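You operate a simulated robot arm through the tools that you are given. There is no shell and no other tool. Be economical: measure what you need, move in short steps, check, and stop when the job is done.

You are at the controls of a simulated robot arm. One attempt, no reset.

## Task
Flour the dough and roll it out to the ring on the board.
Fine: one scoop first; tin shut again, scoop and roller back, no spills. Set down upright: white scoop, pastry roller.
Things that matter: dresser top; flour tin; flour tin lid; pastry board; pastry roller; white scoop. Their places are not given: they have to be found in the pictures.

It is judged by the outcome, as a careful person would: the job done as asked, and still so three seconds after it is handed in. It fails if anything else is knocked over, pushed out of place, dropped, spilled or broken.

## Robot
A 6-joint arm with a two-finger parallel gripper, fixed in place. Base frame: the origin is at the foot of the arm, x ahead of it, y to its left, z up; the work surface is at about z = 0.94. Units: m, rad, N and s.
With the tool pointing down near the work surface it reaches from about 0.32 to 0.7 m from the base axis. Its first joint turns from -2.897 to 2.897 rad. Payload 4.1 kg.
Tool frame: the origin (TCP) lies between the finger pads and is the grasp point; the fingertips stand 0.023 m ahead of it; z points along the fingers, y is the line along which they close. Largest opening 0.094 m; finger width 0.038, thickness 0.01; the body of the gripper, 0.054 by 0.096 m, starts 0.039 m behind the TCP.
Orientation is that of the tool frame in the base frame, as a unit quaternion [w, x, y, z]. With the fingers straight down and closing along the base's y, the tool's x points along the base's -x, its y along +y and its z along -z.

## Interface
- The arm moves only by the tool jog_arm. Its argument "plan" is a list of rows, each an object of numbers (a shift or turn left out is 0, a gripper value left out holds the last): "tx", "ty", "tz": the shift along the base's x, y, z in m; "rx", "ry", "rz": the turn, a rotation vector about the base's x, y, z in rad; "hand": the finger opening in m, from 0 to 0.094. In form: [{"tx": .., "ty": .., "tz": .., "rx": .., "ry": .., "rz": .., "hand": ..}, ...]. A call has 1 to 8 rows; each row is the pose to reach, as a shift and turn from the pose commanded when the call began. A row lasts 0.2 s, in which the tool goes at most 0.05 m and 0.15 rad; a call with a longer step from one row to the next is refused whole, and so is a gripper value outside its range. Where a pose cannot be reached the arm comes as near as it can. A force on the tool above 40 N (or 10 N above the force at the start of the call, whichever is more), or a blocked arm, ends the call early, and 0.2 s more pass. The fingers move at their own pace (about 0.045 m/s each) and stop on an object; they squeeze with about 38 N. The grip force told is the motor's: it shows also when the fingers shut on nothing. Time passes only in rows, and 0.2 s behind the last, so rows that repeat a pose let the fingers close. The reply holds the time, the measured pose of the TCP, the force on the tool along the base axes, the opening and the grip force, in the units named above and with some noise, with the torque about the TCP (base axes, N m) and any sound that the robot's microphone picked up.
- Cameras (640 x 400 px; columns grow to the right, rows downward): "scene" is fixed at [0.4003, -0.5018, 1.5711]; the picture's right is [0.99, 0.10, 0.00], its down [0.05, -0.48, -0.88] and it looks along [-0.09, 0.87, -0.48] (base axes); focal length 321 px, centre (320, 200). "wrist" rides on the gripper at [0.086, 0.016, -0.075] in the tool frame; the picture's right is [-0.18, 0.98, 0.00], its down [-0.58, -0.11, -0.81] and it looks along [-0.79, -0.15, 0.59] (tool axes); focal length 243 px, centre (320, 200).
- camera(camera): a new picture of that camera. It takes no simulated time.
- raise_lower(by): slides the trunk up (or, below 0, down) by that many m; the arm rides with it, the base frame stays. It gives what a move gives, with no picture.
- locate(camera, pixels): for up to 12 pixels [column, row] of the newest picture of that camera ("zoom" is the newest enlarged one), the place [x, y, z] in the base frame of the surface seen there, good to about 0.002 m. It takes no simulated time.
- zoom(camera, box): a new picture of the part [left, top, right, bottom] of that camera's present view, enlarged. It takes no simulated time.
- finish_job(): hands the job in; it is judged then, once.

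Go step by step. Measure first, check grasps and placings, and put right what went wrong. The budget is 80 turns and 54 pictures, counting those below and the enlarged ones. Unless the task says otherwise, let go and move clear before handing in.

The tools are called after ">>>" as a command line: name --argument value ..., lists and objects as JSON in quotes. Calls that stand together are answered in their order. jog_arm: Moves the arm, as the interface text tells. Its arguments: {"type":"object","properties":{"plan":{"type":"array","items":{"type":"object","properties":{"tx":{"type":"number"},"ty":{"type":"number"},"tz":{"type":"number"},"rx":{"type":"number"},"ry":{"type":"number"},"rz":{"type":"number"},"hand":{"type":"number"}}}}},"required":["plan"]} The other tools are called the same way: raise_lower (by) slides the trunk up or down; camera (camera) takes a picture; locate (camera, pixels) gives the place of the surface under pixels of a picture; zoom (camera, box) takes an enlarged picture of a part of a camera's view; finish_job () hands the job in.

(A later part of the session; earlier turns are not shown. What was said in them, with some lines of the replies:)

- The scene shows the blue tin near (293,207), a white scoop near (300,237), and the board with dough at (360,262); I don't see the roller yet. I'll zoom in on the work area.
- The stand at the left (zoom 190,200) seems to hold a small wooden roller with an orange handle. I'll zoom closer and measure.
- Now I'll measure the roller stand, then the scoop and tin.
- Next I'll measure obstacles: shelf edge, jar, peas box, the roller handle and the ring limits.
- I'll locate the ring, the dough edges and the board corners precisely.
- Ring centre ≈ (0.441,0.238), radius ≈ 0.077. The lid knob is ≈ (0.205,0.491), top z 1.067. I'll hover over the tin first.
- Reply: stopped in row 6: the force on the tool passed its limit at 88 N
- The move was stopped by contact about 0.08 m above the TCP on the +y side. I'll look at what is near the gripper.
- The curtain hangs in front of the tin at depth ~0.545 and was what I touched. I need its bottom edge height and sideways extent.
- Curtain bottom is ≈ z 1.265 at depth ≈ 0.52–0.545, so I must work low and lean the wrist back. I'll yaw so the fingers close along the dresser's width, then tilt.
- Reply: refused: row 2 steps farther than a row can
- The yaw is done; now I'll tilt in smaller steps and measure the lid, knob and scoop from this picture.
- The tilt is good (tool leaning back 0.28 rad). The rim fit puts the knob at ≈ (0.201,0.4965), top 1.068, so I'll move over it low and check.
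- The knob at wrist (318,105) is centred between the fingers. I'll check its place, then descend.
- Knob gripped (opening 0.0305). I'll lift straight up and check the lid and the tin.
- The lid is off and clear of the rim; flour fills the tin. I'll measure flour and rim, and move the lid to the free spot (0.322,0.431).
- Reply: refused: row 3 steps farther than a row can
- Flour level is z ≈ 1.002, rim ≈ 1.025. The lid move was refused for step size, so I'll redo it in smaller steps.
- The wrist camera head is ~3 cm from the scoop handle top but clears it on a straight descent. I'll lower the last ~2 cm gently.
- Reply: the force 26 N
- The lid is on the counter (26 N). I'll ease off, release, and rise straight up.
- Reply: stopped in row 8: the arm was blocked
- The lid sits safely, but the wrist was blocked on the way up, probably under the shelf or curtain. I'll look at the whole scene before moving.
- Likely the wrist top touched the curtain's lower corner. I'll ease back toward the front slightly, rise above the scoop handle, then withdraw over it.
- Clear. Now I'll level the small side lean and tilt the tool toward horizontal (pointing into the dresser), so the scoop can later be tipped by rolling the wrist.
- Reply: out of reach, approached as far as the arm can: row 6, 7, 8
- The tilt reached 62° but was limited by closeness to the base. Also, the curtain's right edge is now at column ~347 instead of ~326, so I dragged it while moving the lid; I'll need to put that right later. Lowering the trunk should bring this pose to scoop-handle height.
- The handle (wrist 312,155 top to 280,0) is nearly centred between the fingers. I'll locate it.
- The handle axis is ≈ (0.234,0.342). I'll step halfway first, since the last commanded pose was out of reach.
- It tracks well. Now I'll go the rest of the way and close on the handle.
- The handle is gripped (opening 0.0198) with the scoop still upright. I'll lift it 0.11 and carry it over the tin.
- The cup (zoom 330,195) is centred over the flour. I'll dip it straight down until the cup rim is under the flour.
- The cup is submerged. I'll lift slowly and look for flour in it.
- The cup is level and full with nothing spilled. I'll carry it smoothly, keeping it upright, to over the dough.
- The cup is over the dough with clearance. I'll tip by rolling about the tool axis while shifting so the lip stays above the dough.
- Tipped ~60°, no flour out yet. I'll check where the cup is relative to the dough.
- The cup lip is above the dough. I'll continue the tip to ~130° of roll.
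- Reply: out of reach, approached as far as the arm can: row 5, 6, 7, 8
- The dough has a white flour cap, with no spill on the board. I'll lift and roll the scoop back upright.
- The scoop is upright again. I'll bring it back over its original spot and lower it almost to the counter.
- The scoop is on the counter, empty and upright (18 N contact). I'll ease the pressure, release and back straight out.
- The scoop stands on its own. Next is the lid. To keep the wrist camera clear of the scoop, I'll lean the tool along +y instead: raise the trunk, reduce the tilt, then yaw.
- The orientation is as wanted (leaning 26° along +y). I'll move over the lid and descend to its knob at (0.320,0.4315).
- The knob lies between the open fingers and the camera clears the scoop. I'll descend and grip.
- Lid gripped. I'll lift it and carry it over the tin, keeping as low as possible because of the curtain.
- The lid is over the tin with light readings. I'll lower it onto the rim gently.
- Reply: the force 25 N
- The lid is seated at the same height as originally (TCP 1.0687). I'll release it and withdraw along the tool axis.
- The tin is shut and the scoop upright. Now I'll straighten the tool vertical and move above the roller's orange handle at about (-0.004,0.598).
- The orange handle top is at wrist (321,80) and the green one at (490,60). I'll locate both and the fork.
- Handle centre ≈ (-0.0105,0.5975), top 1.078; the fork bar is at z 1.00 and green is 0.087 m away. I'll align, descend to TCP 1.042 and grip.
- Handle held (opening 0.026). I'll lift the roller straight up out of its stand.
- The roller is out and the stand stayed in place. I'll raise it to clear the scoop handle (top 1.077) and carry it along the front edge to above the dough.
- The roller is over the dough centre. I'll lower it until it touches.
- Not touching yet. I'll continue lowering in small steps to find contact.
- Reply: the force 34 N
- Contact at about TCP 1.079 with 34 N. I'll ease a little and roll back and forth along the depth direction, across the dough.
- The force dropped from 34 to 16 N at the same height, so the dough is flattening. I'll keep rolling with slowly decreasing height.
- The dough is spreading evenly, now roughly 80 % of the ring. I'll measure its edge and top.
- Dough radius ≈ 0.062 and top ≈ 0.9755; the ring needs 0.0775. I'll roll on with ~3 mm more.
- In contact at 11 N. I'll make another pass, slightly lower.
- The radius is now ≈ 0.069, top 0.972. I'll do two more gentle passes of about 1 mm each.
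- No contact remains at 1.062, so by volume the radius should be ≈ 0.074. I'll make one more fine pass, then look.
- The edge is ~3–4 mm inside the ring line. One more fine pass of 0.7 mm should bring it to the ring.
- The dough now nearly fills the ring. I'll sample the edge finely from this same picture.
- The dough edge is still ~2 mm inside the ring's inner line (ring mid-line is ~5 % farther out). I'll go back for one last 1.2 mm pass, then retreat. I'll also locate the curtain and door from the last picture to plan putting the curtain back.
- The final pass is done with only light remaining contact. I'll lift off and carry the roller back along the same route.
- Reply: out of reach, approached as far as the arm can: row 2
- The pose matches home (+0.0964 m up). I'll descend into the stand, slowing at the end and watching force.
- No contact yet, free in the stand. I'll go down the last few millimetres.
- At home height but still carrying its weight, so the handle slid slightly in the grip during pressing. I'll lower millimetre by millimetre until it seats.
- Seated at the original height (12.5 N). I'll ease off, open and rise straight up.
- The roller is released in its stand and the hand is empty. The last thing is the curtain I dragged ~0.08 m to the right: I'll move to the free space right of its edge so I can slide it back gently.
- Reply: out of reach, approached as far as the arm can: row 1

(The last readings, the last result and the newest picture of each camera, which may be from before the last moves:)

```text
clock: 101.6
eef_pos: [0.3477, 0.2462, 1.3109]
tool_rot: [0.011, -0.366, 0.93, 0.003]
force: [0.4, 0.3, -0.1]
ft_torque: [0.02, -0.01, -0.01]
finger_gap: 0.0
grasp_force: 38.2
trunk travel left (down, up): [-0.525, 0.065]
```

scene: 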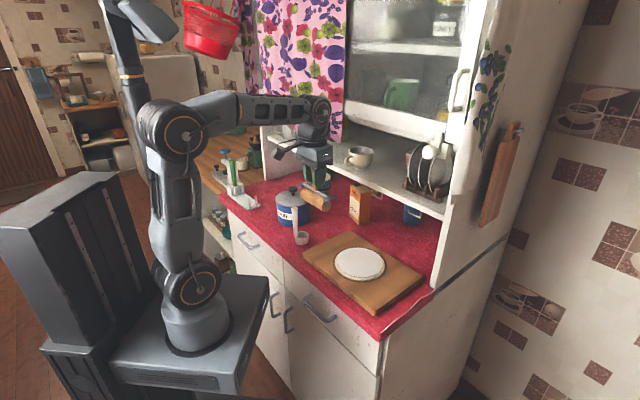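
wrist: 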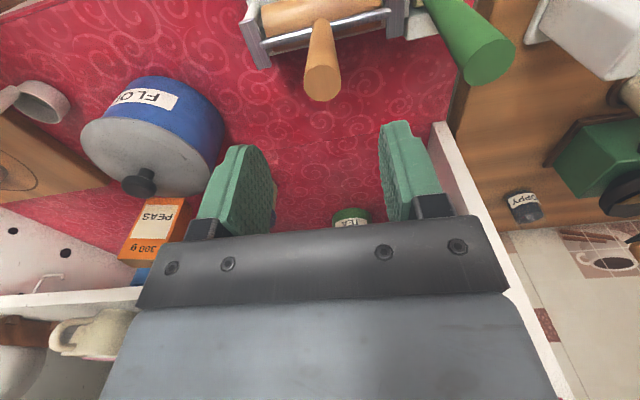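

In position at u≈0.06 in front of the free gap. I'll move in 0.125 m to the curtain's plane.

>>> jog_arm --plan '[{"tx": 0.022, "ty": 0.021}, {"tx": 0.045, "ty": 0.043}, {"tx": 0.068, "ty": 0.065}, {"tx": 0.0913, "ty": 0.0863}, {"tx": 0.0913, "ty": 0.0863}]'

```text
clock: 102.5
eef_pos: [0.4142, 0.3101, 1.3121]
tool_rot: [0.003, -0.367, 0.93, 0.0]
force: [-3.4, -3.9, 1.6]
ft_torque: [0.24, -0.18, 0.08]
finger_gap: 0.0
grasp_force: 38.2
trunk travel left (down, up): [-0.525, 0.065]
stopped in row 4: the force on the tool passed its limit at 78 N (the readings are from after the stop); the commanded pose is now the measured one
```

I met something at depth ~0.543, probably the curtain reaching farther right than in my last picture. I'll back off, shift 0.07 m right and try again more gently.

>>> jog_arm --plan '[{"tx": -0.022, "ty": -0.021}, {"tx": -0.044, "ty": -0.042}, {"tx": -0.02, "ty": -0.067}, {"tx": 0.004, "ty": -0.093}, {"tx": 0.018, "ty": -0.078}, {"tx": 0.03, "ty": -0.066}, {"tx": 0.04, "ty": -0.056}, {"tx": 0.048, "ty": -0.051}]'

>>> jog_arm --plan '[{"tx": 0.006, "ty": 0.006}, {"tx": 0.012, "ty": 0.0115}, {"tx": 0.018, "ty": 0.017}, {"tx": 0.024, "ty": 0.0225}, {"tx": 0.024, "ty": 0.0225}]'

```text
clock: 104.3
eef_pos: [0.4634, 0.26, 1.3112]
tool_rot: [0.003, -0.368, 0.93, -0.001]
force: [-0.2, -0.7, -0.3]
ft_torque: [0.02, 0.01, -0.03]
finger_gap: 0.0002
grasp_force: 38.0
trunk travel left (down, up): [-0.525, 0.065]
```

```text
clock: 104.7
eef_pos: [0.4631, 0.2605, 1.3121]
tool_rot: [-0.002, -0.368, 0.93, -0.002]
force: [-26.8, -22.4, -10.8]
ft_torque: [1.19, -1.78, 0.65]
finger_gap: 0.0
grasp_force: 38.2
trunk travel left (down, up): [-0.525, 0.065]
stopped in row 2: the force on the tool passed its limit at 54 N (the readings are from after the stop); the commanded pose is now the measured one
```

That contact is the cabinet front itself (frame plane at depth ~0.545; my earlier locates saw through the glass), so I must not push there. I'll back away and measure the door's lower edge and the curtain's bottom corner from the last scene picture.

>>> jog_arm --plan '[{"tx": -0.015, "ty": -0.014}, {"tx": -0.045, "ty": -0.042}, {"tx": -0.075, "ty": -0.07}, {"tx": -0.09, "ty": -0.084}, {"tx": -0.09, "ty": -0.084}]'

>>> locate --camera "scene" --pixels '[[352, 95], [352, 102], [352, 106], [352, 110], [370, 108], [370, 114], [370, 118], [346, 70], [344, 115], [343, 125], [342, 135], [340, 142]]'

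```text
clock: 105.9
eef_pos: [0.3767, 0.1837, 1.3092]
tool_rot: [-0.002, -0.369, 0.93, -0.003]
force: [-0.1, -0.2, -0.7]
ft_torque: [0.02, -0.01, 0.03]
finger_gap: 0.0001
grasp_force: 37.9
trunk travel left (down, up): [-0.525, 0.065]
```

```text
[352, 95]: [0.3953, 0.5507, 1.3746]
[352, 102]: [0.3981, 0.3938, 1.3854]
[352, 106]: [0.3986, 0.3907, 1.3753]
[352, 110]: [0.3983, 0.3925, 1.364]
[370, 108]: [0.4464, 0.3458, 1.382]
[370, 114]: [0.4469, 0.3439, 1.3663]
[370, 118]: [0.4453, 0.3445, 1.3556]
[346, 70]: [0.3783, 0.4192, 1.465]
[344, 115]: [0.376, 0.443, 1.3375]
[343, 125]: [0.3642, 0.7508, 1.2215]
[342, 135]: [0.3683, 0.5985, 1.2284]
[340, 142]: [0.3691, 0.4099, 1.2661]
```

The cabinet bottom is at z≈1.34 and the curtain hangs free below it, with its corner edge at u≈-0.046 (originally ≈-0.125). I'll point the tool horizontally so that only the fingers slip below the cabinet beside the curtain edge.

>>> jog_arm --plan '[{"tx": 0.006, "ty": 0.006, "tz": -0.002, "rx": 0.0966, "ry": -0.1015}, {"tx": 0.012, "ty": 0.012, "tz": -0.004, "rx": 0.193, "ry": -0.203}, {"tx": 0.018, "ty": 0.018, "tz": -0.006, "rx": 0.29, "ry": -0.3045}, {"tx": 0.024, "ty": 0.024, "tz": -0.009, "rx": 0.386, "ry": -0.406}, {"tx": 0.03, "ty": 0.03, "tz": -0.009, "rx": 0.483, "ry": -0.5075}, {"tx": 0.036, "ty": 0.036, "tz": -0.009, "rx": 0.58, "ry": -0.609}, {"tx": 0.042, "ty": 0.042, "tz": -0.009, "rx": 0.676, "ry": -0.7105}, {"tx": 0.042, "ty": 0.042, "tz": -0.009, "rx": 0.773, "ry": -0.812}]'

>>> jog_arm --plan '[{"rx": 0.0966, "ry": -0.1015}, {"rx": 0.138, "ry": -0.145}, {"rx": 0.138, "ry": -0.145}]'

```text
clock: 107.7
eef_pos: [0.4206, 0.2224, 1.3002]
tool_rot: [0.492, -0.311, 0.789, 0.197]
force: [0.2, 0.0, -0.8]
ft_torque: [0.0, -0.01, 0.02]
finger_gap: 0.0
grasp_force: 38.2
trunk travel left (down, up): [-0.525, 0.065]
```

```text
clock: 108.5
eef_pos: [0.4196, 0.2216, 1.2993]
tool_rot: [0.567, -0.289, 0.737, 0.227]
force: [1.3, 0.3, 0.4]
ft_torque: [0.01, -0.01, -0.05]
finger_gap: 0.0
grasp_force: 37.9
trunk travel left (down, up): [-0.525, 0.065]
```

Tool is now 75° from vertical. I'll shift left to u≈0.03 and insert gently below the cabinet edge.

>>> jog_arm --plan '[{"tx": -0.025, "ty": 0.026}, {"tx": -0.05, "ty": 0.053}, {"tx": -0.0676, "ty": 0.0715}, {"tx": -0.0456, "ty": 0.0925}, {"tx": -0.0306, "ty": 0.1065}, {"tx": -0.0156, "ty": 0.1205}, {"tx": -0.0006, "ty": 0.1345}, {"tx": -0.0006, "ty": 0.1345}]'

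```text
clock: 110.3
eef_pos: [0.4186, 0.3577, 1.3015]
tool_rot: [0.567, -0.29, 0.737, 0.228]
force: [-0.5, -0.8, 0.1]
ft_torque: [-0.01, -0.03, 0.01]
finger_gap: 0.0
grasp_force: 37.8
trunk travel left (down, up): [-0.525, 0.065]
```

No contact: the fingers are beside the curtain edge. I'll sweep slowly left to slide the curtain back to its original edge position.

>>> jog_arm --plan '[{"tx": -0.014, "ty": 0.0147}, {"tx": -0.028, "ty": 0.0294}, {"tx": -0.042, "ty": 0.0441}, {"tx": -0.056, "ty": 0.0588}, {"tx": -0.07, "ty": 0.0735}, {"tx": -0.084, "ty": 0.0882}, {"tx": -0.0973, "ty": 0.1029}, {"tx": -0.0973, "ty": 0.1029}]'

```text
clock: 112.1
eef_pos: [0.3241, 0.4574, 1.2996]
tool_rot: [0.567, -0.289, 0.737, 0.227]
force: [8.0, -16.5, -4.5]
ft_torque: [-0.27, -0.37, 1.14]
finger_gap: 0.0001
grasp_force: 38.3
trunk travel left (down, up): [-0.525, 0.065]
```

The curtain was pushed left (18 N) to about its original edge. I'll back away from it and withdraw to the front, well clear.

>>> jog_arm --plan '[{"tx": 0.01, "ty": -0.0105}, {"tx": 0.015, "ty": -0.0157}, {"tx": -0.007, "ty": -0.0367}, {"tx": -0.029, "ty": -0.0577}, {"tx": -0.055, "ty": -0.083}, {"tx": -0.08, "ty": -0.107}, {"tx": -0.1, "ty": -0.126}, {"tx": -0.1, "ty": -0.126}]'

```text
clock: 113.9
eef_pos: [0.2218, 0.3362, 1.2981]
tool_rot: [0.566, -0.291, 0.736, 0.229]
force: [-0.7, 0.4, 0.0]
ft_torque: [0.0, -0.01, 0.02]
finger_gap: 0.0002
grasp_force: 37.8
trunk travel left (down, up): [-0.525, 0.065]
```

The arm is clear at z≈1.30 with no load and nothing in the hand, so I'm handing the job in.

>>> finish_job

```text
The job is handed in.
```

I floured the dough with one scoop and rolled it out to about the ring. The tin is shut, and the scoop and roller are back upright in their places. I saw no spills.

- **Ring not confirmed:** in my last picture the dough edge was about 2 mm inside the ring. I made one more light pass after that, but had no pictures left to check it.
- **Curtain moved:** I dragged the curtain about 8 cm to the right while moving the lid. I pushed it back to roughly where it was, going by force readings alone, so its exact position is unconfirmed.
- **Cabinet bumped:** while fixing the curtain I pressed the upper cabinet front twice, at 78 N and 54 N. No sound was reported, but I couldn't look at it afterwards.
- **Roller checked by touch only:** it settled in its stand at the original height, but I had no picture to confirm it.
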